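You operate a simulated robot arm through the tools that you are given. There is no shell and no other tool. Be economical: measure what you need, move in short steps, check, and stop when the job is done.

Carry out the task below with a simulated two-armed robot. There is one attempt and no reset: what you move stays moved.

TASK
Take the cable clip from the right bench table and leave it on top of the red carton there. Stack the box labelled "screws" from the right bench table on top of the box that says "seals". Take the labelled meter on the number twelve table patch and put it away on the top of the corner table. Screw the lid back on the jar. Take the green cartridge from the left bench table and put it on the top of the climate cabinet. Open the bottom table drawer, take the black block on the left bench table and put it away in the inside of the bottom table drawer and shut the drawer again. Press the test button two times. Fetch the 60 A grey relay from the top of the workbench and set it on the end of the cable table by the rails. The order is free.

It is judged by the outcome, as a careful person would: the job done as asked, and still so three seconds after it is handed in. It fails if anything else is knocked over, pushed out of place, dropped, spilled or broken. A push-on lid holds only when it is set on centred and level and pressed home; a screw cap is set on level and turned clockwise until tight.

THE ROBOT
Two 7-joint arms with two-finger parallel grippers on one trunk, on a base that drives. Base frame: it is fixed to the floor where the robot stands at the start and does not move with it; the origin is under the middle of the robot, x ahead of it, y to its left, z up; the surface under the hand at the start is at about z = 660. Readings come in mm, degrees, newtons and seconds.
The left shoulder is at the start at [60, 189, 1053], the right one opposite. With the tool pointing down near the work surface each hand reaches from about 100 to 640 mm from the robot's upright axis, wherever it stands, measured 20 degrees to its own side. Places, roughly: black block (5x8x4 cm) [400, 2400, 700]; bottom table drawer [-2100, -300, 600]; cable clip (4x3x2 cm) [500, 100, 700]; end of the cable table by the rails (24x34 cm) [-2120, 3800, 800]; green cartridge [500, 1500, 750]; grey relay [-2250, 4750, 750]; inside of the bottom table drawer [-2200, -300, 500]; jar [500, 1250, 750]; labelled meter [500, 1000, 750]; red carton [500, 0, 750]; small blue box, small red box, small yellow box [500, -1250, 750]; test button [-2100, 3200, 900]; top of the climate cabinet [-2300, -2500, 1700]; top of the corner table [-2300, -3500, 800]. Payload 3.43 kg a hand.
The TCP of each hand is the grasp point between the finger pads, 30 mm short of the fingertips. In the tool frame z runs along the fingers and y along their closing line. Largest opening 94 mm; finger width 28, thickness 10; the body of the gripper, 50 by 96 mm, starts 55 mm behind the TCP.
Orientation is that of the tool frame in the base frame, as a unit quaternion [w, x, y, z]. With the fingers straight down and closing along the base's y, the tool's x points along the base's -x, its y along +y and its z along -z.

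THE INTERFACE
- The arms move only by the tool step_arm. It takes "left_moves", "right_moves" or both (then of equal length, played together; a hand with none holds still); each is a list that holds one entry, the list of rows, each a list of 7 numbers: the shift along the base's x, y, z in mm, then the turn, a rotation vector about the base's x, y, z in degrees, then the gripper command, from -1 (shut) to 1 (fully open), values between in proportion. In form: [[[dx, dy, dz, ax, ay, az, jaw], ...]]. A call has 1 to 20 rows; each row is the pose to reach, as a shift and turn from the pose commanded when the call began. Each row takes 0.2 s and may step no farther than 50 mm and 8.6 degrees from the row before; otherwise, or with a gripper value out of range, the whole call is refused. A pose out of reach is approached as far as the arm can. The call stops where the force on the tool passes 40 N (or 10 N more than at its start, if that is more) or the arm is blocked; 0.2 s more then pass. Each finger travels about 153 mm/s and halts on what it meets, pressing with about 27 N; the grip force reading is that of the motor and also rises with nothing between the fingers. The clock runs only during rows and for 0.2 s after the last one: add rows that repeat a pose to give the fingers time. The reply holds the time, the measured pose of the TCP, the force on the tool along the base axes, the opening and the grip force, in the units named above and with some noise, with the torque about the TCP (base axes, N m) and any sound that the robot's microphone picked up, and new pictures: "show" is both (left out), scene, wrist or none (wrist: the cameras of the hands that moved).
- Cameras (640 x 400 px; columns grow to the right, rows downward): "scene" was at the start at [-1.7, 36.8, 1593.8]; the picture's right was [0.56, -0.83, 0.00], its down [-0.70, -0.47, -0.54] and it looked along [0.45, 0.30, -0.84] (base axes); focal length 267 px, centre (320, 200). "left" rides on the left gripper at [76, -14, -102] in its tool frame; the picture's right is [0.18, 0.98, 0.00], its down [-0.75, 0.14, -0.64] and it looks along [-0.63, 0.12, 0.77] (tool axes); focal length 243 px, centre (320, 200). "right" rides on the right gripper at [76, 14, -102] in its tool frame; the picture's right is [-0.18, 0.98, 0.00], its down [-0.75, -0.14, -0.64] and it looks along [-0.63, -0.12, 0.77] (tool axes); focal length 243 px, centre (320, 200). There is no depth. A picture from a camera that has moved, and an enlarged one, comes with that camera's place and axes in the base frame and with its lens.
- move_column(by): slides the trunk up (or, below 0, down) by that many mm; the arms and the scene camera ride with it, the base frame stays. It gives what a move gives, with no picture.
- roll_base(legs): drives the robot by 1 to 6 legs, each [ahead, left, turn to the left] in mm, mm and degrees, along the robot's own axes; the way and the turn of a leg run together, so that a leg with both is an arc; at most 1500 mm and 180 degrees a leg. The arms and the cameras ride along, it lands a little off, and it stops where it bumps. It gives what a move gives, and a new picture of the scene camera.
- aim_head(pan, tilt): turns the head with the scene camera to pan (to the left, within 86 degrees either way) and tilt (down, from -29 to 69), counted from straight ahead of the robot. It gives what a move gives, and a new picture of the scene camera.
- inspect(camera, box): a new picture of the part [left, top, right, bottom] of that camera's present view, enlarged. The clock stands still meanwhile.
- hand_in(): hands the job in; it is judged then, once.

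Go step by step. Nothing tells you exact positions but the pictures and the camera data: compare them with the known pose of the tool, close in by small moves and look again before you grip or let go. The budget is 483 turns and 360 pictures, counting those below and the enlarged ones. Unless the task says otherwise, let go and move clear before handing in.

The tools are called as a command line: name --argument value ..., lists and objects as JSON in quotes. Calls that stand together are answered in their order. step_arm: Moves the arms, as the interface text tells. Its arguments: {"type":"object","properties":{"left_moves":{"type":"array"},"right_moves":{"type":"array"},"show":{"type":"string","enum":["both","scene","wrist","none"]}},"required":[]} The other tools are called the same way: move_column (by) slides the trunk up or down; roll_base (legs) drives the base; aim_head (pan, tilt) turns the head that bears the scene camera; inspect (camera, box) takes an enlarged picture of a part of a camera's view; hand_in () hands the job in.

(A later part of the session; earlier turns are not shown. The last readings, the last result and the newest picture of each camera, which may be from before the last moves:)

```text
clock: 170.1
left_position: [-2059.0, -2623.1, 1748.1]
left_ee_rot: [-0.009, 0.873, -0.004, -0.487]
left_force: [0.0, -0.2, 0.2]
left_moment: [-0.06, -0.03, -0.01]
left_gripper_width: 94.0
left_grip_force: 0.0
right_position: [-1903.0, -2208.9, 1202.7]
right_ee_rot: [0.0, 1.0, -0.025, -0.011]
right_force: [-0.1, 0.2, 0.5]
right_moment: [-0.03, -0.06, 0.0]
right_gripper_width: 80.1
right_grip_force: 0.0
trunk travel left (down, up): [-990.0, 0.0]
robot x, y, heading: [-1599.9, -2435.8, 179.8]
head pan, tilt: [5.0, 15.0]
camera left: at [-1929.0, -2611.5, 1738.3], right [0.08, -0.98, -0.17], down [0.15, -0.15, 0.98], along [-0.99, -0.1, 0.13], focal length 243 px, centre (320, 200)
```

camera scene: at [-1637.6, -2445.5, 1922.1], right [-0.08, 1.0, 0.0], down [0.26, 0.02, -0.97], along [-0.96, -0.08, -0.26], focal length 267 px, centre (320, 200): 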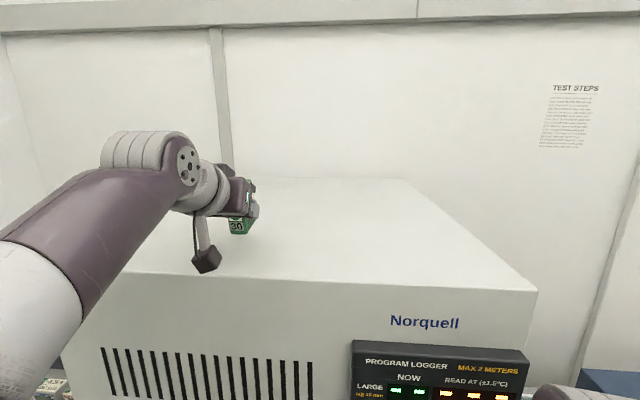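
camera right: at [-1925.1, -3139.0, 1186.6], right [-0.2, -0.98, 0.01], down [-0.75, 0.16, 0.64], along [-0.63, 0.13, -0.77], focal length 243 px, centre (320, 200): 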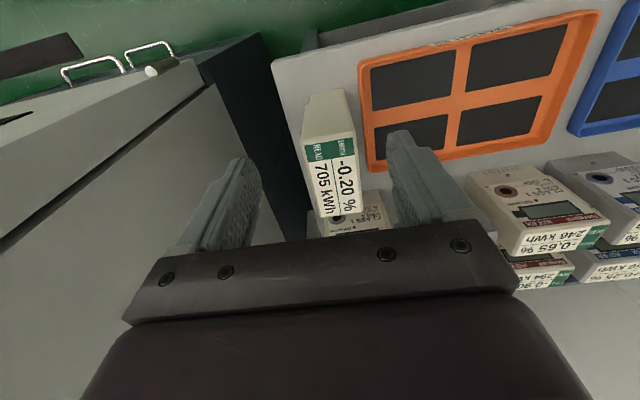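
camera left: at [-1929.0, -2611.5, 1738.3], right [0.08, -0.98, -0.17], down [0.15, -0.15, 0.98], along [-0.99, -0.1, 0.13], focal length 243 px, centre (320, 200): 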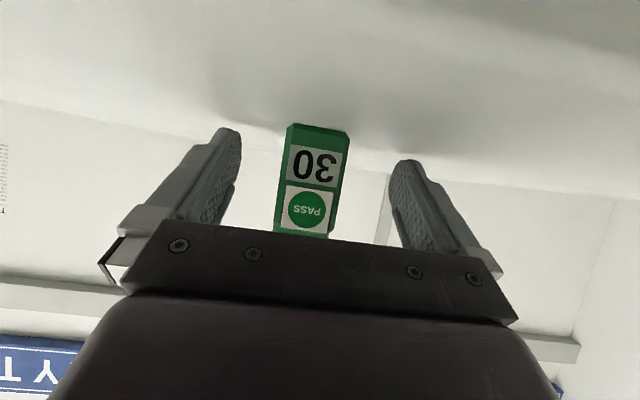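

roll_base --legs '[[-300, 0, 0]]'

inspect --camera "left" --box '[160, 60, 480, 260]'

```text
clock: 172.2
left_position: [-1758.7, -2626.2, 1747.8]
left_ee_rot: [-0.008, 0.874, -0.002, -0.485]
left_force: [-1.2, 0.4, 0.6]
left_moment: [0.0, -0.02, 0.0]
left_gripper_width: 94.0
left_grip_force: 0.1
right_position: [-1606.1, -2209.4, 1201.0]
right_ee_rot: [0.001, 1.0, -0.024, -0.008]
right_force: [-0.9, 0.5, 1.1]
right_moment: [0.01, 0.0, 0.01]
right_gripper_width: 80.0
right_grip_force: 0.0
trunk travel left (down, up): [-990.0, 0.0]
robot x, y, heading: [-1297.9, -2432.2, -179.8]
head pan, tilt: [5.0, 15.0]
camera scene: at [-1337.8, -2445.3, 1922.0], right [-0.09, 1.0, 0.0], down [0.26, 0.02, -0.97], along [-0.96, -0.09, -0.26], focal length 267 px, centre (320, 200)
```

scene: 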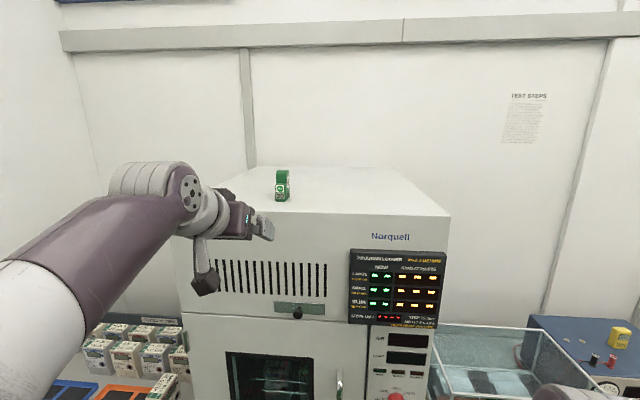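

```text
2.00 times, centred on (320, 160) of left
camera zoom: at [-1630.0, -2612.5, 1737.6], right [0.09, -0.98, -0.17], down [0.14, -0.15, 0.98], along [-0.99, -0.11, 0.13], focal length 485 px, centre (320, 280)
```

zoom: 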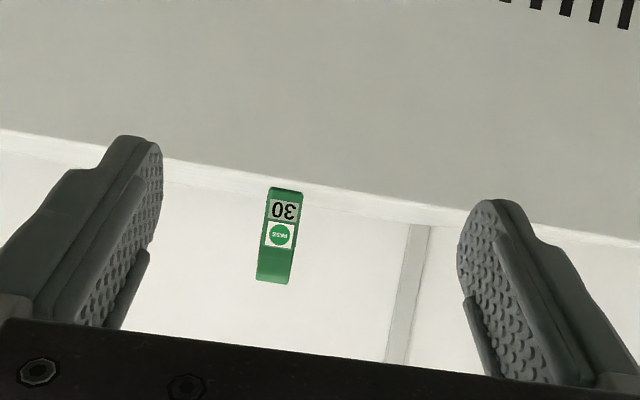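

Cartridge stands on the cabinet. Now I fold the left arm back down, lower the trunk and go to the blue drawers.

step_arm --left_moves '[[[0, 0, -45, 0, -4, 0, 1], [5, 0, -90, 0, -9, 0, 1], [10, 0, -135, 0, -14, 0, 1], [20, 0, -178, 0, -20, 0, 1], [30, 0, -220, 0, -26, 0, 1], [40, 0, -262, 0, -32, 0, 1], [50, 0, -304, 0, -38, 0, 1], [60, 0, -346, 0, -44, 0, 1], [70, 0, -388, 0, -50, 0, 1], [80, 0, -430, 0, -55, 0, 1], [90, 0, -472, 0, -58, 0, 1], [100, 0, -512, 0, -58, 0, 1]]]' --show "none"

move_column --by -265

roll_base --legs '[[-100, -1000, 0], [0, -1150, 0]]'

aim_head --pan 0 --tilt 45

```text
clock: 174.8
left_position: [-1653.7, -2622.2, 1235.7]
left_ee_rot: [-0.007, 1.0, 0.002, -0.002]
left_force: [-0.9, 0.0, 0.8]
left_moment: [-0.03, 0.0, -0.04]
left_gripper_width: 94.0
left_grip_force: 0.0
right_position: [-1602.3, -2211.9, 1201.6]
right_ee_rot: [0.0, 1.0, -0.022, -0.009]
right_force: [0.1, 0.4, 0.4]
right_moment: [-0.02, 0.01, 0.0]
right_gripper_width: 80.0
right_grip_force: 0.1
trunk travel left (down, up): [-990.0, 0.0]
robot x, y, heading: [-1298.4, -2436.2, -179.6]
head pan, tilt: [5.0, 15.0]
```

```text
clock: 177.5
left_position: [-1652.5, -2623.3, 971.3]
left_ee_rot: [-0.008, 1.0, 0.001, -0.001]
left_force: [0.0, -0.3, 0.0]
left_moment: [-0.01, 0.03, 0.02]
left_gripper_width: 94.2
left_grip_force: 0.0
right_position: [-1602.7, -2210.2, 936.2]
right_ee_rot: [0.001, 1.0, -0.023, -0.011]
right_force: [-0.4, 0.1, 0.1]
right_moment: [-0.02, -0.01, -0.01]
right_gripper_width: 79.9
right_grip_force: 0.1
trunk travel left (down, up): [-725.0, 265.0]
robot x, y, heading: [-1299.2, -2435.3, -180.1]
head pan, tilt: [5.0, 15.0]
```

```text
clock: 188.1
left_position: [-1563.5, -499.2, 971.8]
left_ee_rot: [-0.007, 1.0, 0.006, -0.002]
left_force: [1.2, 1.4, 0.4]
left_moment: [0.02, -0.01, 0.0]
left_gripper_width: 94.0
left_grip_force: 0.1
right_position: [-1516.3, -86.1, 936.2]
right_ee_rot: [0.0, 1.0, -0.018, -0.011]
right_force: [-0.1, 0.5, -0.4]
right_moment: [-0.02, -0.01, 0.0]
right_gripper_width: 79.7
right_grip_force: 0.2
trunk travel left (down, up): [-725.0, 265.0]
robot x, y, heading: [-1213.7, -312.7, -179.4]
head pan, tilt: [5.0, 15.0]
camera scene: at [-1245.0, -319.1, 1657.2], right [-0.1, 1.0, 0.0], down [0.26, 0.03, -0.97], along [-0.96, -0.09, -0.26], focal length 267 px, centre (320, 200)
```

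scene: 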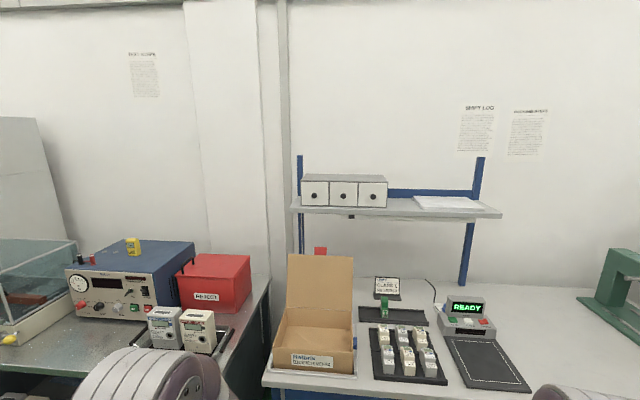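

```text
clock: 189.0
left_position: [-1563.5, -499.8, 971.6]
left_ee_rot: [-0.007, 1.0, 0.006, -0.002]
left_force: [0.0, 0.3, 0.5]
left_moment: [-0.03, -0.02, -0.01]
left_gripper_width: 94.0
left_grip_force: 0.0
right_position: [-1516.1, -86.2, 938.4]
right_ee_rot: [0.0, 1.0, -0.018, -0.01]
right_force: [-0.2, 0.4, 0.1]
right_moment: [-0.01, -0.01, 0.01]
right_gripper_width: 80.0
right_grip_force: 0.1
trunk travel left (down, up): [-725.0, 265.0]
robot x, y, heading: [-1213.8, -308.2, -179.3]
head pan, tilt: [0.0, 45.0]
camera scene: at [-1233.3, -311.0, 1610.4], right [-0.01, 1.0, 0.0], down [0.71, 0.01, -0.71], along [-0.71, -0.01, -0.71], focal length 267 px, centre (320, 200)
```

scene: 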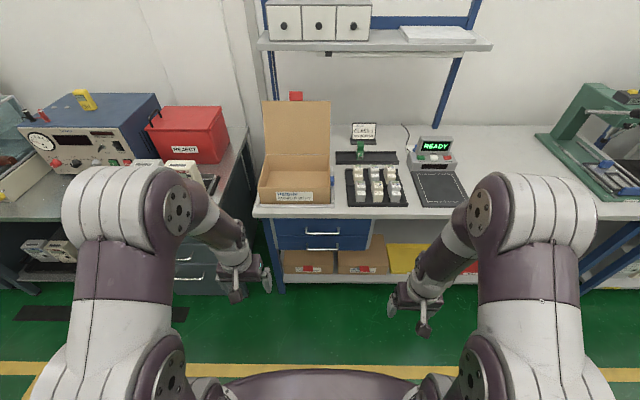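

roll_base --legs '[[0, 130, -0.6]]'

move_column --by -330

step_arm --right_moves '[[[-40, 0, 20, 0, 0, 0, 1], [-80, 0, 20, 0, 0, 0, 1], [-120, -20, 20, 0, 0, 0, 1], [-160, -40, 20, -4, 4, -4, 1], [-180, -50, 20, -8, 8, -8, 1], [-190, -60, 20, -12, 12, -12, 1], [-200, -70, 20, -16, 16, -16, 1], [-200, -70, 20, -20, 20, -20, 1], [-200, -70, 20, -24, 24, -24, 1], [-200, -70, 20, -28, 28, -28, 1], [-200, -70, 20, -32, 32, -32, 1], [-200, -70, 20, -36, 36, -36, 1], [-200, -70, 20, -40, 40, -40, 1], [-200, -70, 20, -44, 44, -44, 1], [-200, -70, 20, -48, 48, -48, 1], [-200, -70, 20, -52, 52, -52, 1], [-200, -70, 20, -56, 56, -56, 1], [-200, -70, 20, -60, 60, -60, 1], [-200, -70, 20, -64, 64, -64, 1], [-200, -70, 20, -68, 68, -68, 1]]]'

```text
clock: 190.3
left_position: [-1565.0, -621.5, 971.9]
left_ee_rot: [-0.007, 1.0, 0.0, -0.001]
left_force: [-0.5, 0.1, 0.2]
left_moment: [0.01, 0.02, -0.02]
left_gripper_width: 94.0
left_grip_force: 0.2
right_position: [-1513.5, -209.6, 936.4]
right_ee_rot: [0.002, 1.0, -0.025, -0.011]
right_force: [0.4, -1.4, 0.3]
right_moment: [0.01, 0.0, -0.02]
right_gripper_width: 79.8
right_grip_force: 0.1
trunk travel left (down, up): [-725.0, 265.0]
robot x, y, heading: [-1210.9, -434.9, -179.8]
head pan, tilt: [0.0, 45.0]
camera scene: at [-1232.6, -437.5, 1610.3], right [0.0, 1.0, 0.0], down [0.71, 0.0, -0.71], along [-0.71, 0.0, -0.71], focal length 267 px, centre (320, 200)
```

scene: 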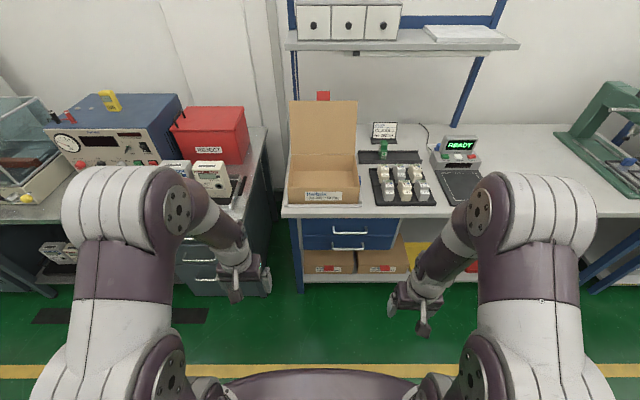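

```text
clock: 193.5
left_position: [-1564.0, -623.4, 641.7]
left_ee_rot: [-0.007, 1.0, 0.0, -0.003]
left_force: [0.2, 0.2, 0.1]
left_moment: [-0.02, -0.04, -0.02]
left_gripper_width: 94.0
left_grip_force: 0.1
right_position: [-1513.0, -210.1, 607.0]
right_ee_rot: [0.001, 1.0, -0.024, -0.011]
right_force: [-0.6, -0.7, 1.0]
right_moment: [0.03, -0.01, 0.06]
right_gripper_width: 79.8
right_grip_force: 0.1
trunk travel left (down, up): [-395.0, 595.0]
robot x, y, heading: [-1213.8, -437.1, -180.2]
head pan, tilt: [0.0, 45.0]
```

```text
clock: 197.7
left_position: [-1564.7, -622.7, 642.0]
left_ee_rot: [-0.008, 1.0, 0.0, -0.003]
left_force: [0.0, -0.4, 0.4]
left_moment: [-0.01, 0.0, -0.01]
left_gripper_width: 94.2
left_grip_force: 0.1
right_position: [-1803.4, -198.2, 705.3]
right_ee_rot: [0.502, 0.521, -0.51, -0.465]
right_force: [0.7, 1.5, 0.1]
right_moment: [0.0, -0.03, 0.01]
right_gripper_width: 94.1
right_grip_force: 0.0
right hand out of reach, approached as far as the arm can: row 17, 18, 19, 20
trunk travel left (down, up): [-395.0, 595.0]
robot x, y, heading: [-1213.5, -435.8, -180.0]
head pan, tilt: [0.0, 45.0]
camera scene: at [-1232.4, -438.1, 1280.3], right [0.0, 1.0, 0.0], down [0.71, 0.0, -0.71], along [-0.71, 0.0, -0.71], focal length 267 px, centre (320, 200)
camera right: at [-1698.5, -268.2, 727.3], right [-0.07, 0.21, 0.98], down [0.61, 0.78, -0.12], along [-0.79, 0.59, -0.18], focal length 243 px, centre (320, 200)
```

scene: 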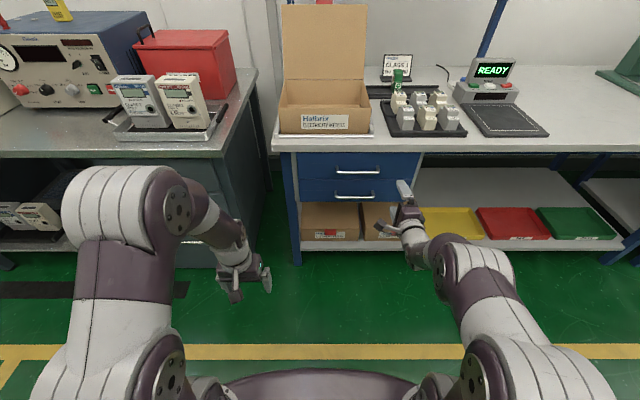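
right: 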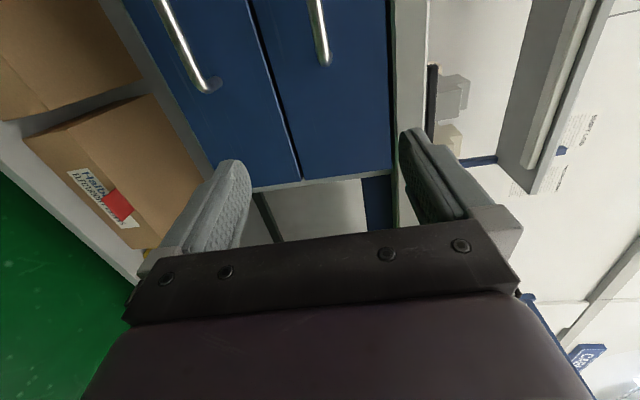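

inspect --camera "scene" --box '[270, 120, 450, 260]'

inspect --camera "right" --box '[100, 0, 440, 200]'

```text
2.86 times, centred on (360, 190) of scene
camera zoom: at [-1232.4, -438.1, 1280.3], right [0.0, 1.0, 0.0], down [0.71, 0.0, -0.71], along [-0.71, 0.0, -0.71], focal length 762 px, centre (206, 229)
```

zoom: 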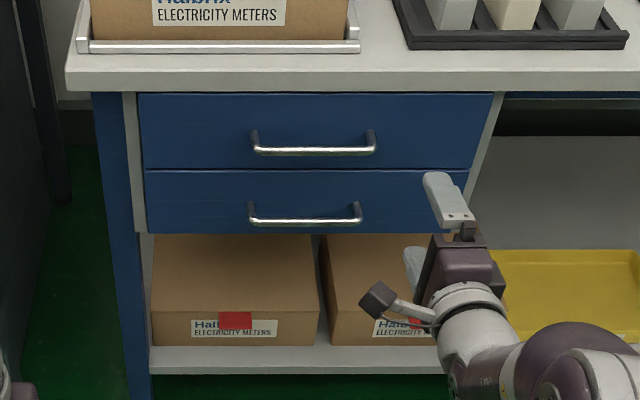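

```text
1.88 times, centred on (270, 100) of right
camera zoom: at [-1698.5, -268.2, 727.3], right [-0.07, 0.21, 0.98], down [0.61, 0.78, -0.12], along [-0.79, 0.59, -0.18], focal length 457 px, centre (414, 388)
```

zoom: 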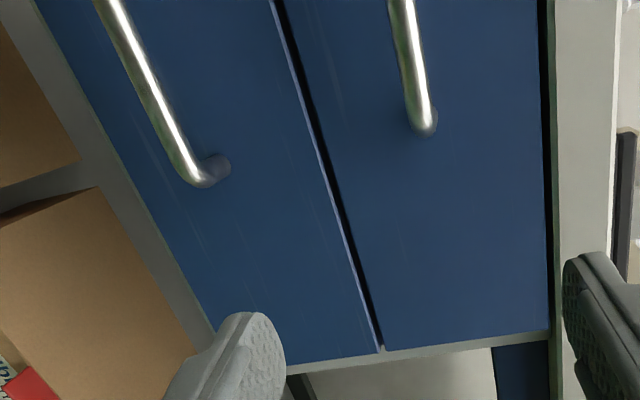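

step_arm --right_moves '[[[0, -35, -35, 0, 1, -1, 1], [0, -70, -70, 0, 2, -2, 1], [0, -100, -100, 0, 3.6, -2.8, 1], [0, -111, -126, 0, 3.6, -2.8, 1]]]' --show "wrist"

```text
clock: 198.7
left_position: [-1564.6, -622.0, 642.0]
left_ee_rot: [-0.007, 1.0, -0.001, -0.003]
left_force: [1.0, -0.4, -0.1]
left_moment: [-0.05, -0.01, 0.01]
left_gripper_width: 94.1
left_grip_force: 0.1
right_position: [-1842.0, -202.8, 578.8]
right_ee_rot: [0.519, 0.515, -0.493, -0.471]
right_force: [0.1, -0.3, 0.4]
right_moment: [0.0, 0.0, 0.01]
right_gripper_width: 94.0
right_grip_force: 0.0
right hand out of reach, approached as far as the arm can: row 1, 2, 3, 4
trunk travel left (down, up): [-395.0, 595.0]
robot x, y, heading: [-1210.3, -439.5, -179.9]
head pan, tilt: [0.0, 45.0]
camera right: at [-1734.1, -271.4, 596.5], right [-0.03, 0.21, 0.98], down [0.59, 0.79, -0.15], along [-0.81, 0.57, -0.15], focal length 243 px, centre (320, 200)
```

right: 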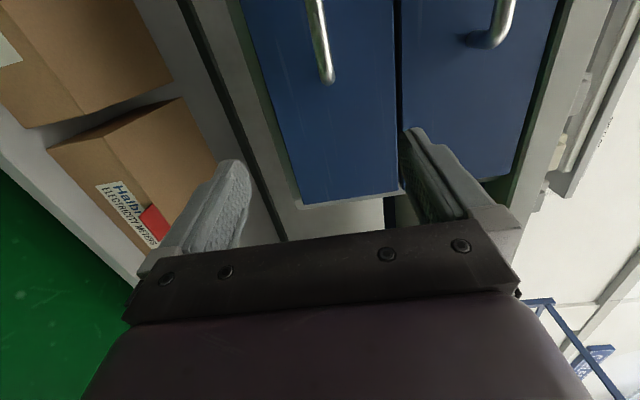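

roll_base --legs '[[0, 105, 0]]'

inspect --camera "right" --box '[0, 0, 640, 400]'

```text
clock: 199.9
left_position: [-1566.3, -726.8, 642.7]
left_ee_rot: [-0.008, 1.0, 0.0, -0.003]
left_force: [0.6, -0.4, -0.5]
left_moment: [0.02, 0.01, -0.01]
left_gripper_width: 94.2
left_grip_force: 0.0
right_position: [-1841.2, -306.9, 578.5]
right_ee_rot: [0.519, 0.515, -0.494, -0.471]
right_force: [0.5, -0.4, 0.4]
right_moment: [-0.01, 0.02, 0.0]
right_gripper_width: 94.0
right_grip_force: 0.1
trunk travel left (down, up): [-395.0, 595.0]
robot x, y, heading: [-1214.7, -537.9, 179.8]
head pan, tilt: [0.0, 45.0]
camera scene: at [-1232.7, -542.6, 1280.3], right [0.0, 1.0, 0.0], down [0.71, 0.0, -0.71], along [-0.71, 0.0, -0.71], focal length 267 px, centre (320, 200)
```

scene: 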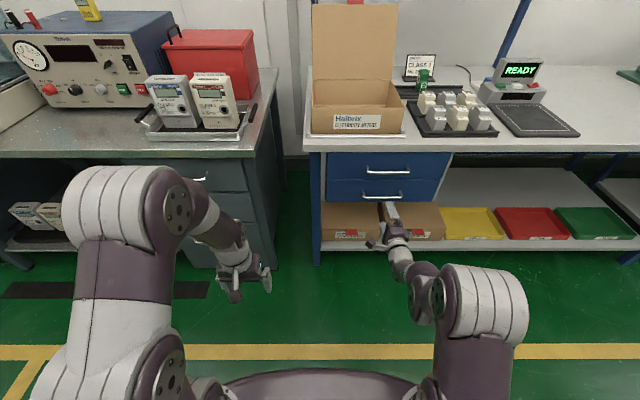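

```text
1.00 times, centred on (320, 200) of right (not enlarged: the box is as wide or as high as the picture)
camera zoom: at [-1734.0, -374.9, 596.5], right [-0.03, 0.21, 0.98], down [0.59, 0.79, -0.15], along [-0.81, 0.57, -0.15], focal length 243 px, centre (320, 200)
```

zoom: 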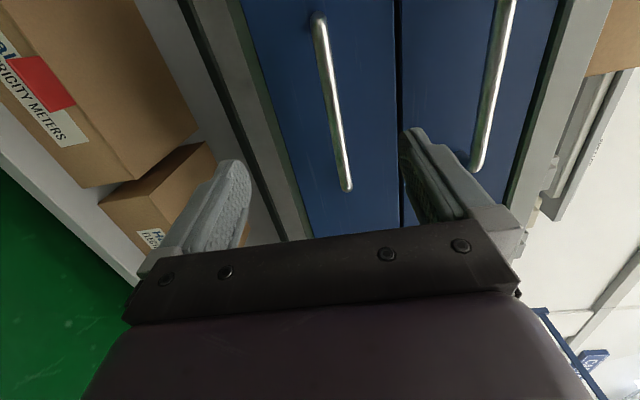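

move_column --by 9

roll_base --legs '[[97, 0, 0]]'

inspect --camera "right" --box '[0, 0, 640, 400]'

```text
clock: 200.5
left_position: [-1565.5, -725.0, 649.8]
left_ee_rot: [-0.007, 1.0, 0.0, -0.001]
left_force: [-0.1, 0.2, 0.0]
left_moment: [-0.03, 0.0, 0.0]
left_gripper_width: 93.9
left_grip_force: 0.3
right_position: [-1840.7, -306.1, 587.0]
right_ee_rot: [0.519, 0.515, -0.494, -0.47]
right_force: [-0.5, 0.5, 0.1]
right_moment: [0.01, 0.01, -0.02]
right_gripper_width: 94.3
right_grip_force: 0.0
trunk travel left (down, up): [-404.0, 586.0]
robot x, y, heading: [-1208.0, -538.1, 179.9]
head pan, tilt: [0.0, 45.0]
```

```text
clock: 201.7
left_position: [-1661.5, -726.6, 651.6]
left_ee_rot: [-0.007, 1.0, 0.001, -0.003]
left_force: [-0.2, 0.4, 1.0]
left_moment: [0.0, 0.01, 0.01]
left_gripper_width: 93.9
left_grip_force: 0.0
right_position: [-1935.8, -307.4, 586.4]
right_ee_rot: [0.52, 0.515, -0.492, -0.471]
right_force: [-0.3, 1.1, 0.1]
right_moment: [-0.03, -0.03, 0.03]
right_gripper_width: 94.2
right_grip_force: 0.1
trunk travel left (down, up): [-404.0, 586.0]
robot x, y, heading: [-1309.0, -540.8, -179.5]
head pan, tilt: [0.0, 45.0]
stopped in leg 1: the force on the tool passed its limit at 67 N (the readings are from after the stop); the commanded pose is now the measured one
camera scene: at [-1329.0, -541.4, 1289.3], right [0.0, 1.0, 0.0], down [0.71, 0.0, -0.71], along [-0.71, 0.0, -0.71], focal length 267 px, centre (320, 200)
```

scene: 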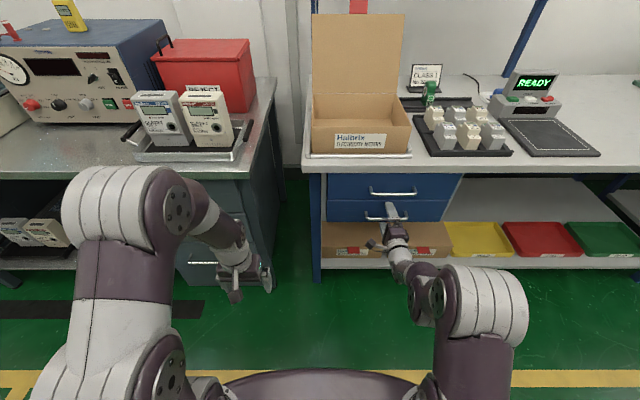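

```text
1.00 times, centred on (320, 200) of right (not enlarged: the box is as wide or as high as the picture)
camera zoom: at [-1828.9, -375.6, 604.3], right [-0.03, 0.21, 0.98], down [0.59, 0.79, -0.15], along [-0.81, 0.57, -0.15], focal length 243 px, centre (320, 200)
```

zoom: 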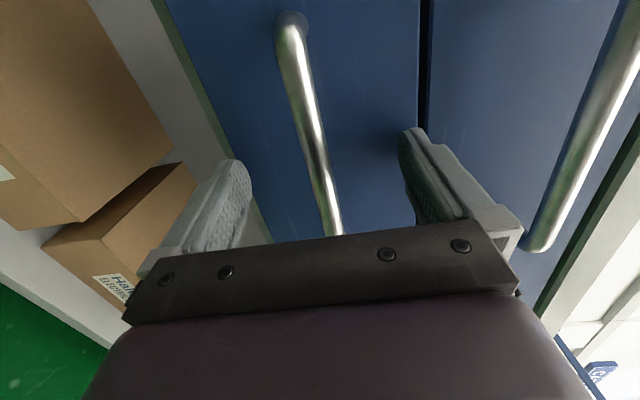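

step_arm --right_moves '[[[0, 0, 0, 0, 0, 0, 0.3], [0, 0, 0, 0, 0, 0, -0.4], [0, 0, 0, 0, 0, 0, -1], [0, 0, 0, 0, 0, 0, -1]]]' --show "wrist"

```text
clock: 202.7
left_position: [-1660.5, -725.6, 650.8]
left_ee_rot: [-0.007, 1.0, 0.001, -0.002]
left_force: [0.9, 0.5, -0.2]
left_moment: [-0.03, -0.04, 0.01]
left_gripper_width: 94.1
left_grip_force: 0.1
right_position: [-1937.0, -308.1, 588.7]
right_ee_rot: [0.522, 0.515, -0.489, -0.472]
right_force: [-1.4, 3.4, 11.9]
right_moment: [1.07, -0.02, 0.42]
right_gripper_width: 16.5
right_grip_force: 44.6
trunk travel left (down, up): [-404.0, 586.0]
robot x, y, heading: [-1311.4, -539.8, -180.1]
head pan, tilt: [0.0, 45.0]
camera right: at [-1829.1, -375.6, 606.1], right [-0.02, 0.21, 0.98], down [0.59, 0.79, -0.15], along [-0.81, 0.57, -0.14], focal length 243 px, centre (320, 200)
```

right: 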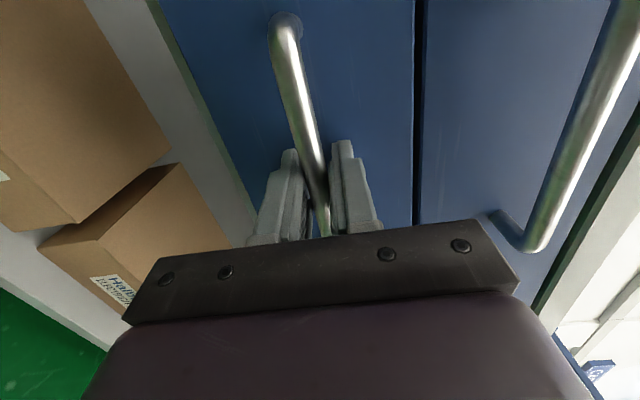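

roll_base --legs '[[-120, 0, 0]]'

```text
clock: 204.0
left_position: [-1539.7, -726.6, 651.2]
left_ee_rot: [-0.007, 1.0, 0.001, -0.003]
left_force: [0.0, 0.7, -0.5]
left_moment: [-0.01, 0.02, 0.0]
left_gripper_width: 94.2
left_grip_force: 0.1
right_position: [-1813.9, -306.8, 588.5]
right_ee_rot: [0.521, 0.513, -0.491, -0.473]
right_force: [1.1, 5.5, 20.6]
right_moment: [1.01, -0.07, 0.04]
right_gripper_width: 16.3
right_grip_force: 45.6
trunk travel left (down, up): [-404.0, 586.0]
robot x, y, heading: [-1191.7, -539.3, -180.1]
head pan, tilt: [0.0, 45.0]
camera scene: at [-1204.8, -541.9, 1289.5], right [0.0, 1.0, 0.0], down [0.71, 0.0, -0.71], along [-0.71, 0.0, -0.71], focal length 267 px, centre (320, 200)
```

scene: 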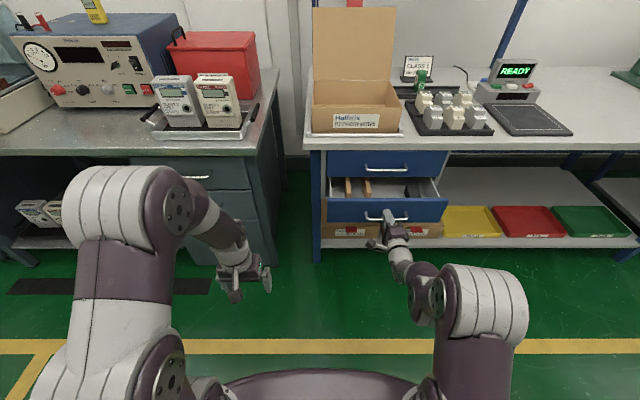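

roll_base --legs '[[-150, 0, 0]]'

inspect --camera "scene" --box '[270, 120, 450, 260]'

```text
clock: 205.3
left_position: [-1387.4, -727.0, 652.3]
left_ee_rot: [-0.008, 1.0, 0.001, -0.003]
left_force: [-0.1, 0.5, 0.3]
left_moment: [-0.01, 0.02, 0.03]
left_gripper_width: 94.1
left_grip_force: 0.1
right_position: [-1664.3, -307.7, 589.2]
right_ee_rot: [0.521, 0.514, -0.49, -0.474]
right_force: [1.2, 5.3, 14.0]
right_moment: [0.99, 0.0, 0.05]
right_gripper_width: 16.6
right_grip_force: 45.0
trunk travel left (down, up): [-404.0, 586.0]
robot x, y, heading: [-1030.6, -534.9, -179.8]
head pan, tilt: [0.0, 45.0]
camera scene: at [-1054.1, -541.4, 1289.5], right [0.0, 1.0, 0.0], down [0.71, 0.0, -0.71], along [-0.71, 0.0, -0.71], focal length 267 px, centre (320, 200)
```

scene: 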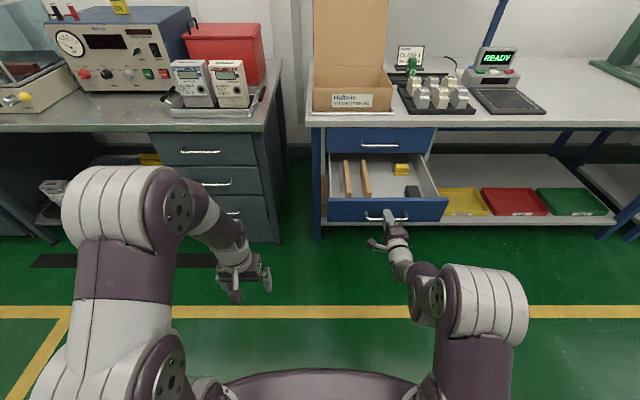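

```text
2.86 times, centred on (360, 190) of scene
camera zoom: at [-1054.1, -541.4, 1289.5], right [0.0, 1.0, 0.0], down [0.71, 0.0, -0.71], along [-0.71, 0.0, -0.71], focal length 762 px, centre (206, 229)
```

zoom: 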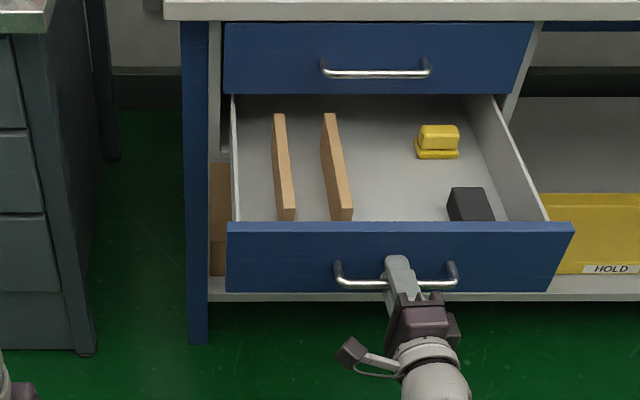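

step_arm --right_moves '[[[0, 0, 0, 0, 0, 0, -0.4], [0, 0, 0, 0, 0, 0, 0.4], [0, 0, 0, 0, 0, 0, 1], [0, 0, 0, 0, 0, 0, 1]]]' --show "none"

roll_base --legs '[[-200, 0, 0]]'

```text
clock: 206.3
left_position: [-1388.6, -726.3, 650.5]
left_ee_rot: [-0.007, 1.0, 0.001, -0.001]
left_force: [-0.3, -0.6, 0.5]
left_moment: [0.01, -0.01, -0.01]
left_gripper_width: 94.3
left_grip_force: 0.0
right_position: [-1663.4, -307.8, 587.5]
right_ee_rot: [0.521, 0.514, -0.491, -0.473]
right_force: [-0.2, 0.2, 0.1]
right_moment: [0.01, 0.01, -0.03]
right_gripper_width: 94.1
right_grip_force: 0.1
trunk travel left (down, up): [-404.0, 586.0]
robot x, y, heading: [-1038.0, -540.1, -180.0]
head pan, tilt: [0.0, 45.0]
```

```text
clock: 207.9
left_position: [-1188.0, -727.7, 650.7]
left_ee_rot: [-0.008, 1.0, 0.004, -0.003]
left_force: [0.8, 0.5, -0.7]
left_moment: [-0.03, 0.0, 0.0]
left_gripper_width: 94.0
left_grip_force: 0.1
right_position: [-1465.8, -309.3, 588.0]
right_ee_rot: [0.523, 0.515, -0.489, -0.471]
right_force: [-0.1, 0.6, 0.1]
right_moment: [-0.02, 0.0, -0.01]
right_gripper_width: 93.9
right_grip_force: 0.1
trunk travel left (down, up): [-404.0, 586.0]
robot x, y, heading: [-835.8, -540.6, -179.5]
head pan, tilt: [0.0, 45.0]
camera scene: at [-855.3, -540.5, 1289.4], right [-0.01, 1.0, 0.0], down [0.71, 0.01, -0.71], along [-0.71, -0.01, -0.71], focal length 267 px, centre (320, 200)
```

scene: 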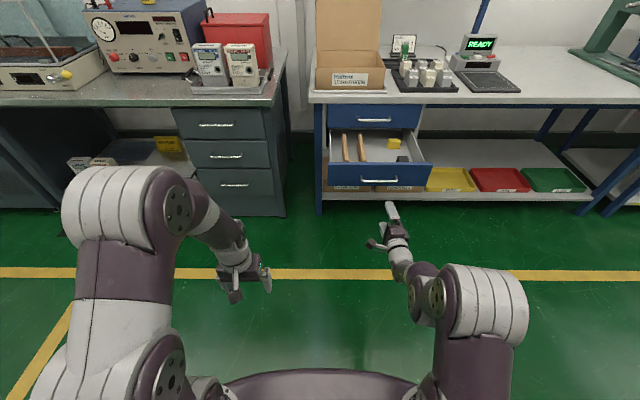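

step_arm --right_moves '[[[0, 0, 0, 4, -4, 4, 1], [0, 5, 5, 8, -8, 8, 1], [0, 10, 10, 12, -12, 12, 1], [10, 15, 15, 16, -16, 16, 1], [20, 20, 20, 20, -20, 20, 1], [30, 25, 25, 24, -24, 24, 1], [40, 30, 30, 28, -28, 28, 1], [50, 35, 35, 32, -32, 32, 1], [60, 40, 40, 36, -36, 36, 1], [70, 45, 45, 40, -40, 40, 1], [80, 50, 50, 44, -44, 44, 1], [90, 55, 50, 48, -48, 48, 1], [100, 60, 50, 52, -52, 52, 1], [110, 60, 50, 56, -56, 56, 1], [120, 60, 50, 60, -60, 60, 1], [150, 60, 50, 64, -64, 64, 1], [180, 60, 50, 68, -68, 68, 1]]]' --show "none"

move_column --by 321

```text
clock: 211.6
left_position: [-1187.7, -726.6, 650.7]
left_ee_rot: [-0.007, 1.0, 0.004, -0.003]
left_force: [0.6, -0.2, 0.8]
left_moment: [-0.01, 0.01, 0.01]
left_gripper_width: 93.8
left_grip_force: 0.0
right_position: [-1283.5, -249.5, 635.7]
right_ee_rot: [0.005, 0.999, -0.023, 0.028]
right_force: [0.3, 0.5, -0.3]
right_moment: [-0.01, 0.0, -0.03]
right_gripper_width: 93.8
right_grip_force: 0.1
trunk travel left (down, up): [-404.0, 586.0]
robot x, y, heading: [-833.9, -536.8, -179.2]
head pan, tilt: [0.0, 45.0]
```

```text
clock: 214.7
left_position: [-1186.4, -727.4, 971.7]
left_ee_rot: [-0.007, 1.0, 0.004, -0.001]
left_force: [0.1, 0.7, 0.0]
left_moment: [0.01, 0.03, 0.01]
left_gripper_width: 93.9
left_grip_force: 0.0
right_position: [-1285.0, -248.5, 956.8]
right_ee_rot: [0.006, 0.999, -0.024, 0.029]
right_force: [0.4, 0.1, 0.2]
right_moment: [0.03, -0.01, 0.0]
right_gripper_width: 94.2
right_grip_force: 0.1
trunk travel left (down, up): [-725.0, 265.0]
robot x, y, heading: [-837.9, -539.9, -179.7]
head pan, tilt: [0.0, 45.0]
```

step_arm --right_moves '[[[0, 0, 0, 0.6, 3.2, 0, 1]]]' --show "none"

roll_base --legs '[[0, 0, 179.5], [0, 1400, 0], [0, 1380, 0]]'

aim_head --pan 10 --tilt 40

```text
clock: 215.1
left_position: [-1186.9, -728.1, 971.6]
left_ee_rot: [-0.008, 1.0, 0.005, -0.002]
left_force: [0.6, 0.8, -0.3]
left_moment: [-0.01, 0.03, 0.01]
left_gripper_width: 93.8
left_grip_force: 0.1
right_position: [-1283.9, -248.5, 957.1]
right_ee_rot: [0.002, 1.0, -0.024, 0.0]
right_force: [0.9, -0.3, -0.3]
right_moment: [-0.01, 0.01, 0.0]
right_gripper_width: 94.1
right_grip_force: 0.1
trunk travel left (down, up): [-725.0, 265.0]
robot x, y, heading: [-833.0, -537.8, -179.6]
head pan, tilt: [0.0, 45.0]
```

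```text
clock: 236.2
left_position: [-539.0, 2477.1, 973.3]
left_ee_rot: [0.002, -0.002, 1.0, -0.007]
left_force: [0.2, 0.3, 0.1]
left_moment: [0.01, 0.0, 0.01]
left_gripper_width: 94.0
left_grip_force: 0.1
right_position: [-443.6, 1997.4, 955.9]
right_ee_rot: [-0.001, 0.026, 1.0, 0.002]
right_force: [-0.5, 0.1, -0.8]
right_moment: [-0.01, -0.02, -0.03]
right_gripper_width: 93.9
right_grip_force: 0.1
trunk travel left (down, up): [-725.0, 265.0]
robot x, y, heading: [-891.2, 2290.5, 0.3]
head pan, tilt: [0.0, 45.0]
camera scene: at [-869.9, 2287.1, 1610.3], right [0.0, -1.0, 0.0], down [-0.71, 0.0, -0.71], along [0.71, 0.0, -0.71], focal length 267 px, centre (320, 200)
```

scene: 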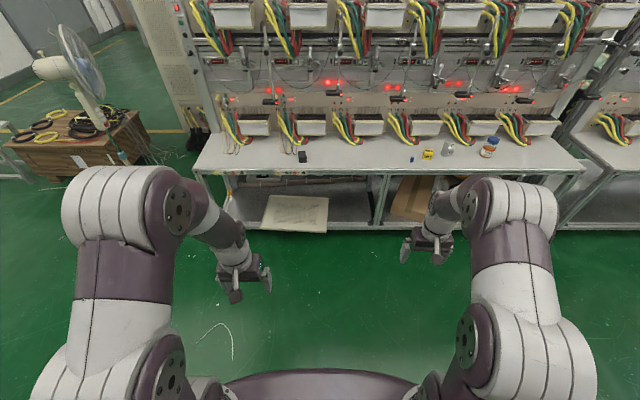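

```text
clock: 237.0
left_position: [-539.6, 2476.6, 972.2]
left_ee_rot: [0.002, -0.001, 1.0, -0.007]
left_force: [0.7, 0.7, -0.1]
left_moment: [-0.02, -0.01, 0.03]
left_gripper_width: 94.1
left_grip_force: 0.0
right_position: [-445.1, 1997.8, 956.2]
right_ee_rot: [-0.001, 0.026, 1.0, 0.002]
right_force: [-1.1, 0.7, -0.7]
right_moment: [-0.01, 0.0, -0.04]
right_gripper_width: 94.0
right_grip_force: 0.0
trunk travel left (down, up): [-725.0, 265.0]
robot x, y, heading: [-896.0, 2289.6, 0.2]
head pan, tilt: [10.0, 40.0]
camera scene: at [-867.6, 2301.8, 1617.6], right [0.18, -0.98, 0.0], down [-0.63, -0.11, -0.77], along [0.75, 0.14, -0.64], focal length 267 px, centre (320, 200)
```

scene: 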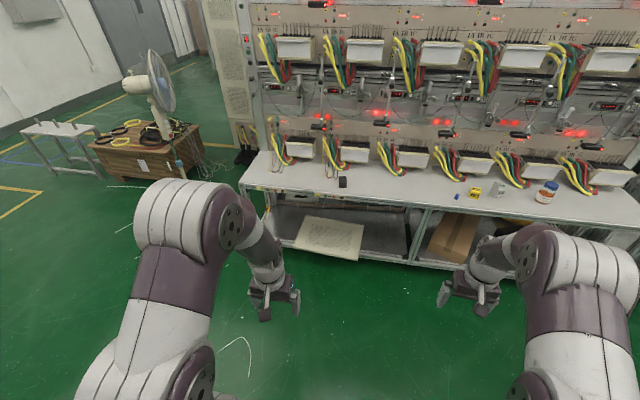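

inspect --camera "scene" --box '[240, 150, 400, 270]'

```text
3.33 times, centred on (320, 210) of scene
camera zoom: at [-867.6, 2301.8, 1617.6], right [0.18, -0.98, 0.0], down [-0.63, -0.11, -0.77], along [0.75, 0.14, -0.64], focal length 889 px, centre (320, 167)
```

zoom: 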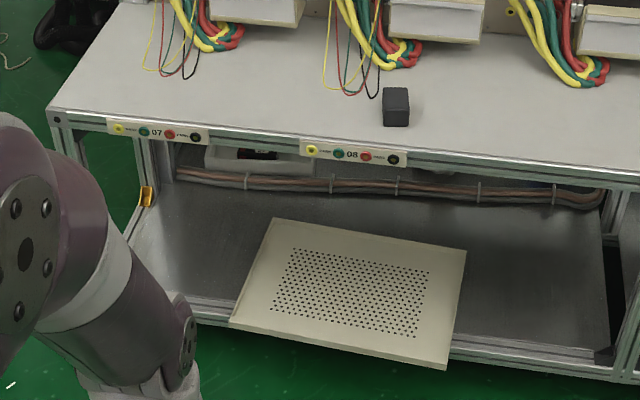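

roll_base --legs '[[755, 0, 0]]'

step_arm --left_moves '[[[40, -20, -15, 0, 0, 0, 1], [80, -40, -30, 0, 0, 0, 1], [120, -55, -50, 0, 0, 0, 1], [150, -70, -80, 0, 0, 0, 1]]]' --show "wrist"

```text
clock: 241.0
left_position: [212.4, 2473.6, 970.9]
left_ee_rot: [0.002, 0.002, 1.0, -0.007]
left_force: [-0.3, -1.2, 0.5]
left_moment: [-0.01, 0.05, 0.01]
left_gripper_width: 94.2
left_grip_force: 0.0
right_position: [303.5, 1993.0, 956.4]
right_ee_rot: [-0.001, 0.03, 1.0, 0.001]
right_force: [-0.6, 0.8, -0.5]
right_moment: [0.04, 0.03, -0.03]
right_gripper_width: 94.1
right_grip_force: 0.1
trunk travel left (down, up): [-725.0, 265.0]
robot x, y, heading: [-141.1, 2289.5, -0.3]
head pan, tilt: [10.0, 40.0]
camera scene: at [-117.3, 2301.6, 1617.6], right [0.17, -0.99, 0.0], down [-0.63, -0.11, -0.77], along [0.75, 0.13, -0.64], focal length 267 px, centre (320, 200)
```

scene: 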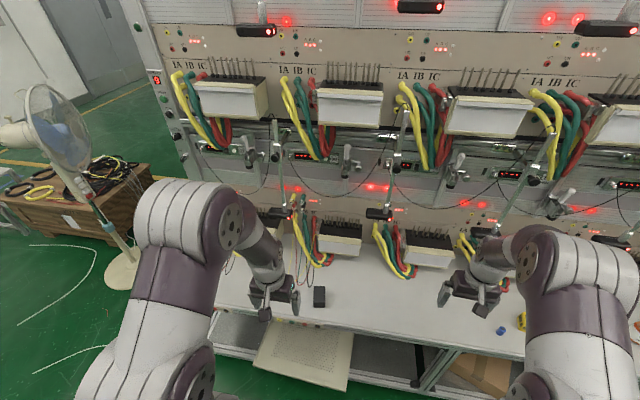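

```text
clock: 242.0
left_position: [365.2, 2403.4, 891.9]
left_ee_rot: [0.001, 0.002, 1.0, -0.007]
left_force: [0.4, -0.3, -0.2]
left_moment: [0.01, 0.03, -0.03]
left_gripper_width: 93.9
left_grip_force: 0.0
right_position: [304.6, 1993.3, 956.3]
right_ee_rot: [0.0, 0.03, 1.0, 0.001]
right_force: [0.6, -0.1, -0.7]
right_moment: [0.0, 0.01, -0.01]
right_gripper_width: 93.9
right_grip_force: 0.0
trunk travel left (down, up): [-725.0, 265.0]
robot x, y, heading: [-140.6, 2290.5, -0.0]
head pan, tilt: [10.0, 40.0]
camera left: at [289.2, 2390.0, 995.2], right [-0.18, 0.98, -0.01], down [0.75, 0.15, 0.64], along [0.63, 0.11, -0.77], focal length 243 px, centre (320, 200)
```

left: 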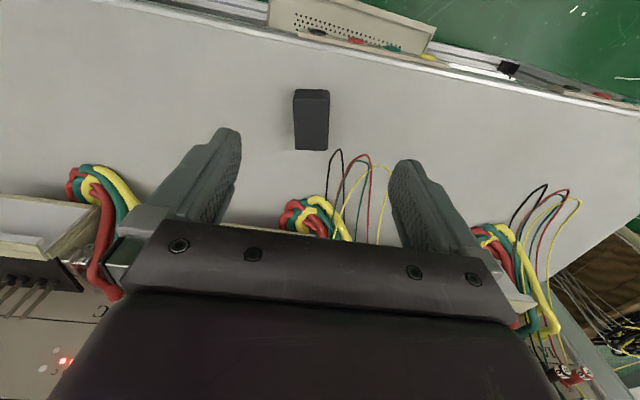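

inspect --camera "left" --box '[270, 70, 360, 170]'

```text
4.00 times, centred on (315, 120) of left
camera zoom: at [289.2, 2390.0, 995.2], right [-0.18, 0.98, -0.01], down [0.75, 0.15, 0.64], along [0.63, 0.11, -0.77], focal length 970 px, centre (340, 520)
```

zoom: 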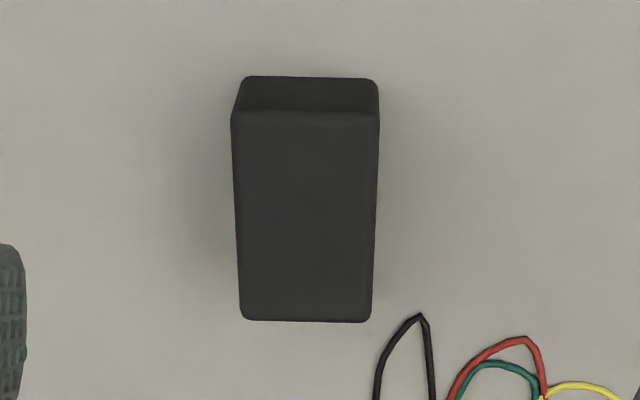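

step_arm --left_moves '[[[15, -1, -40, 0, 0, 4, 0.6], [30, -3, -80, 0, 0, 9.5, 0.6], [49, -4.5, -120, 0, 0, 9.5, 0.6], [49, -4.5, -160, 0, 0, 9.5, 0.6], [49, -4.5, -180, 0, 0, 9.5, 0.6]]]' --show "wrist"

```text
clock: 243.2
left_position: [411.2, 2400.1, 714.9]
left_ee_rot: [0.004, -0.081, 0.997, -0.007]
left_force: [0.2, -0.5, 0.4]
left_moment: [0.01, -0.01, -0.01]
left_gripper_width: 75.3
left_grip_force: 0.1
right_position: [303.2, 1993.3, 956.0]
right_ee_rot: [0.0, 0.03, 1.0, 0.002]
right_force: [0.4, 1.2, -1.0]
right_moment: [0.01, 0.0, -0.02]
right_gripper_width: 93.8
right_grip_force: 0.0
trunk travel left (down, up): [-725.0, 265.0]
robot x, y, heading: [-143.0, 2287.7, -0.2]
head pan, tilt: [10.0, 40.0]
camera left: at [337.9, 2375.2, 817.5], right [-0.34, 0.94, -0.02], down [0.72, 0.27, 0.64], along [0.61, 0.21, -0.77], focal length 243 px, centre (320, 200)
```

left: 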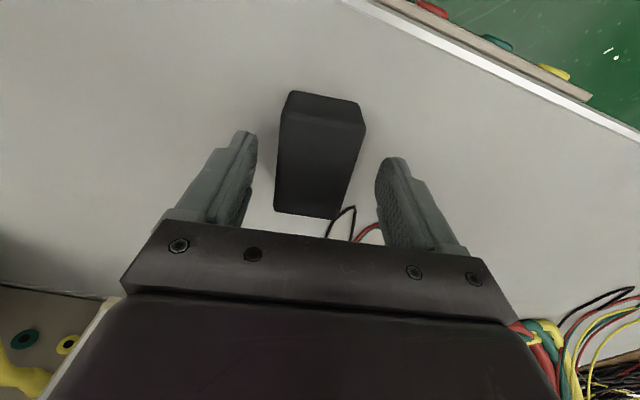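

step_arm --left_moves '[[[2, 0, -18, 0, 0, 0, 0.6], [2, 0, -18, 0, 0, 0, -0.3], [2, 0, -18, 0, 0, 0, -1], [2, 0, -18, 0, 0, 0, -1], [0, 0, 20, 0, 0, 0, -1], [-20, 0, 60, 0, 0, 0, -1], [-50, 0, 95, 0, 0, 0, -1], [-80, 0, 130, 0, 0, 0, -1], [-100, 0, 170, 0, 0, 0, -1]]]' --show "wrist"

```text
clock: 245.2
left_position: [309.7, 2404.1, 884.2]
left_ee_rot: [0.003, -0.081, 0.997, -0.007]
left_force: [-0.2, 0.5, 0.8]
left_moment: [0.0, 0.0, 0.0]
left_gripper_width: 48.2
left_grip_force: 26.9
right_position: [302.6, 1993.9, 956.5]
right_ee_rot: [0.001, 0.029, 1.0, 0.002]
right_force: [0.3, 0.0, -0.3]
right_moment: [0.01, 0.0, -0.01]
right_gripper_width: 93.9
right_grip_force: 0.1
trunk travel left (down, up): [-725.0, 265.0]
robot x, y, heading: [-139.6, 2289.4, -0.5]
head pan, tilt: [10.0, 40.0]
camera left: at [235.8, 2379.0, 985.9], right [-0.34, 0.94, -0.02], down [0.72, 0.27, 0.64], along [0.61, 0.21, -0.77], focal length 243 px, centre (320, 200)
```

left: 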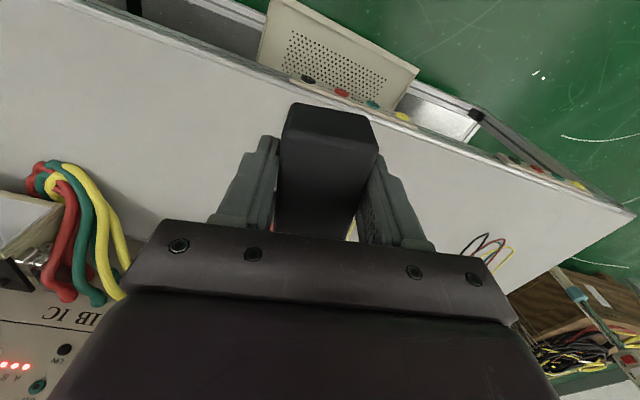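

roll_base --legs '[[-700, 0, 0], [0, 0, 180], [0, 1300, 0], [0, 1120, 0]]'

aim_head --pan 0 --tilt 45

```text
clock: 268.1
left_position: [-1201.7, -299.8, 883.5]
left_ee_rot: [-0.007, 0.995, 0.102, -0.002]
left_force: [0.1, 0.5, -1.1]
left_moment: [0.02, 0.01, -0.01]
left_gripper_width: 48.3
left_grip_force: 27.0
right_position: [-1213.7, 109.4, 957.2]
right_ee_rot: [0.002, 1.0, -0.008, 0.001]
right_force: [0.3, -0.8, -0.6]
right_moment: [-0.04, 0.01, 0.01]
right_gripper_width: 94.0
right_grip_force: 0.0
trunk travel left (down, up): [-725.0, 265.0]
robot x, y, heading: [-755.6, -168.7, -177.8]
head pan, tilt: [10.0, 40.0]
camera scene: at [-777.6, -183.1, 1617.6], right [-0.21, 0.98, 0.0], down [0.63, 0.14, -0.77], along [-0.75, -0.16, -0.64], focal length 267 px, centre (320, 200)
```

scene: 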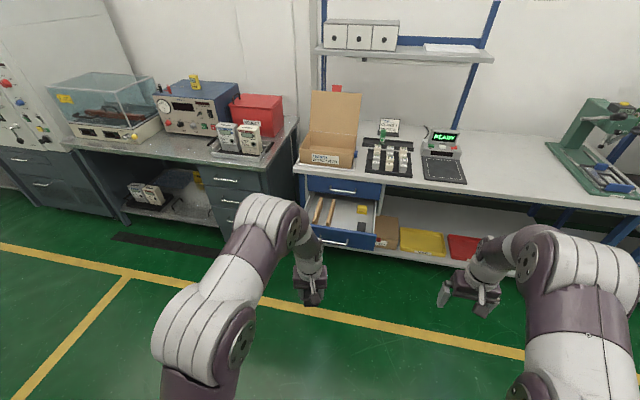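

```text
clock: 268.9
left_position: [-1201.6, -300.8, 881.8]
left_ee_rot: [-0.007, 0.995, 0.103, -0.003]
left_force: [0.0, -0.2, -0.2]
left_moment: [0.01, -0.01, 0.02]
left_gripper_width: 48.0
left_grip_force: 26.3
right_position: [-1214.1, 110.2, 957.4]
right_ee_rot: [0.001, 1.0, -0.009, 0.001]
right_force: [0.3, -0.2, 0.4]
right_moment: [0.0, -0.03, -0.01]
right_gripper_width: 94.0
right_grip_force: 0.1
trunk travel left (down, up): [-725.0, 265.0]
robot x, y, heading: [-755.3, -166.7, -177.6]
head pan, tilt: [0.0, 45.0]
camera scene: at [-775.7, -168.2, 1610.4], right [-0.04, 1.0, 0.0], down [0.71, 0.03, -0.71], along [-0.71, -0.03, -0.71], focal length 267 px, centre (320, 200)
```

scene: 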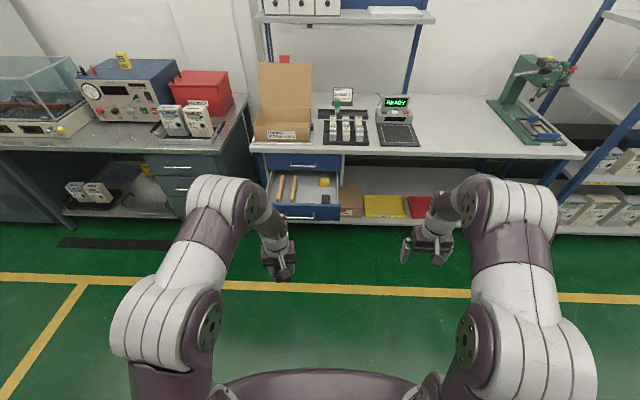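

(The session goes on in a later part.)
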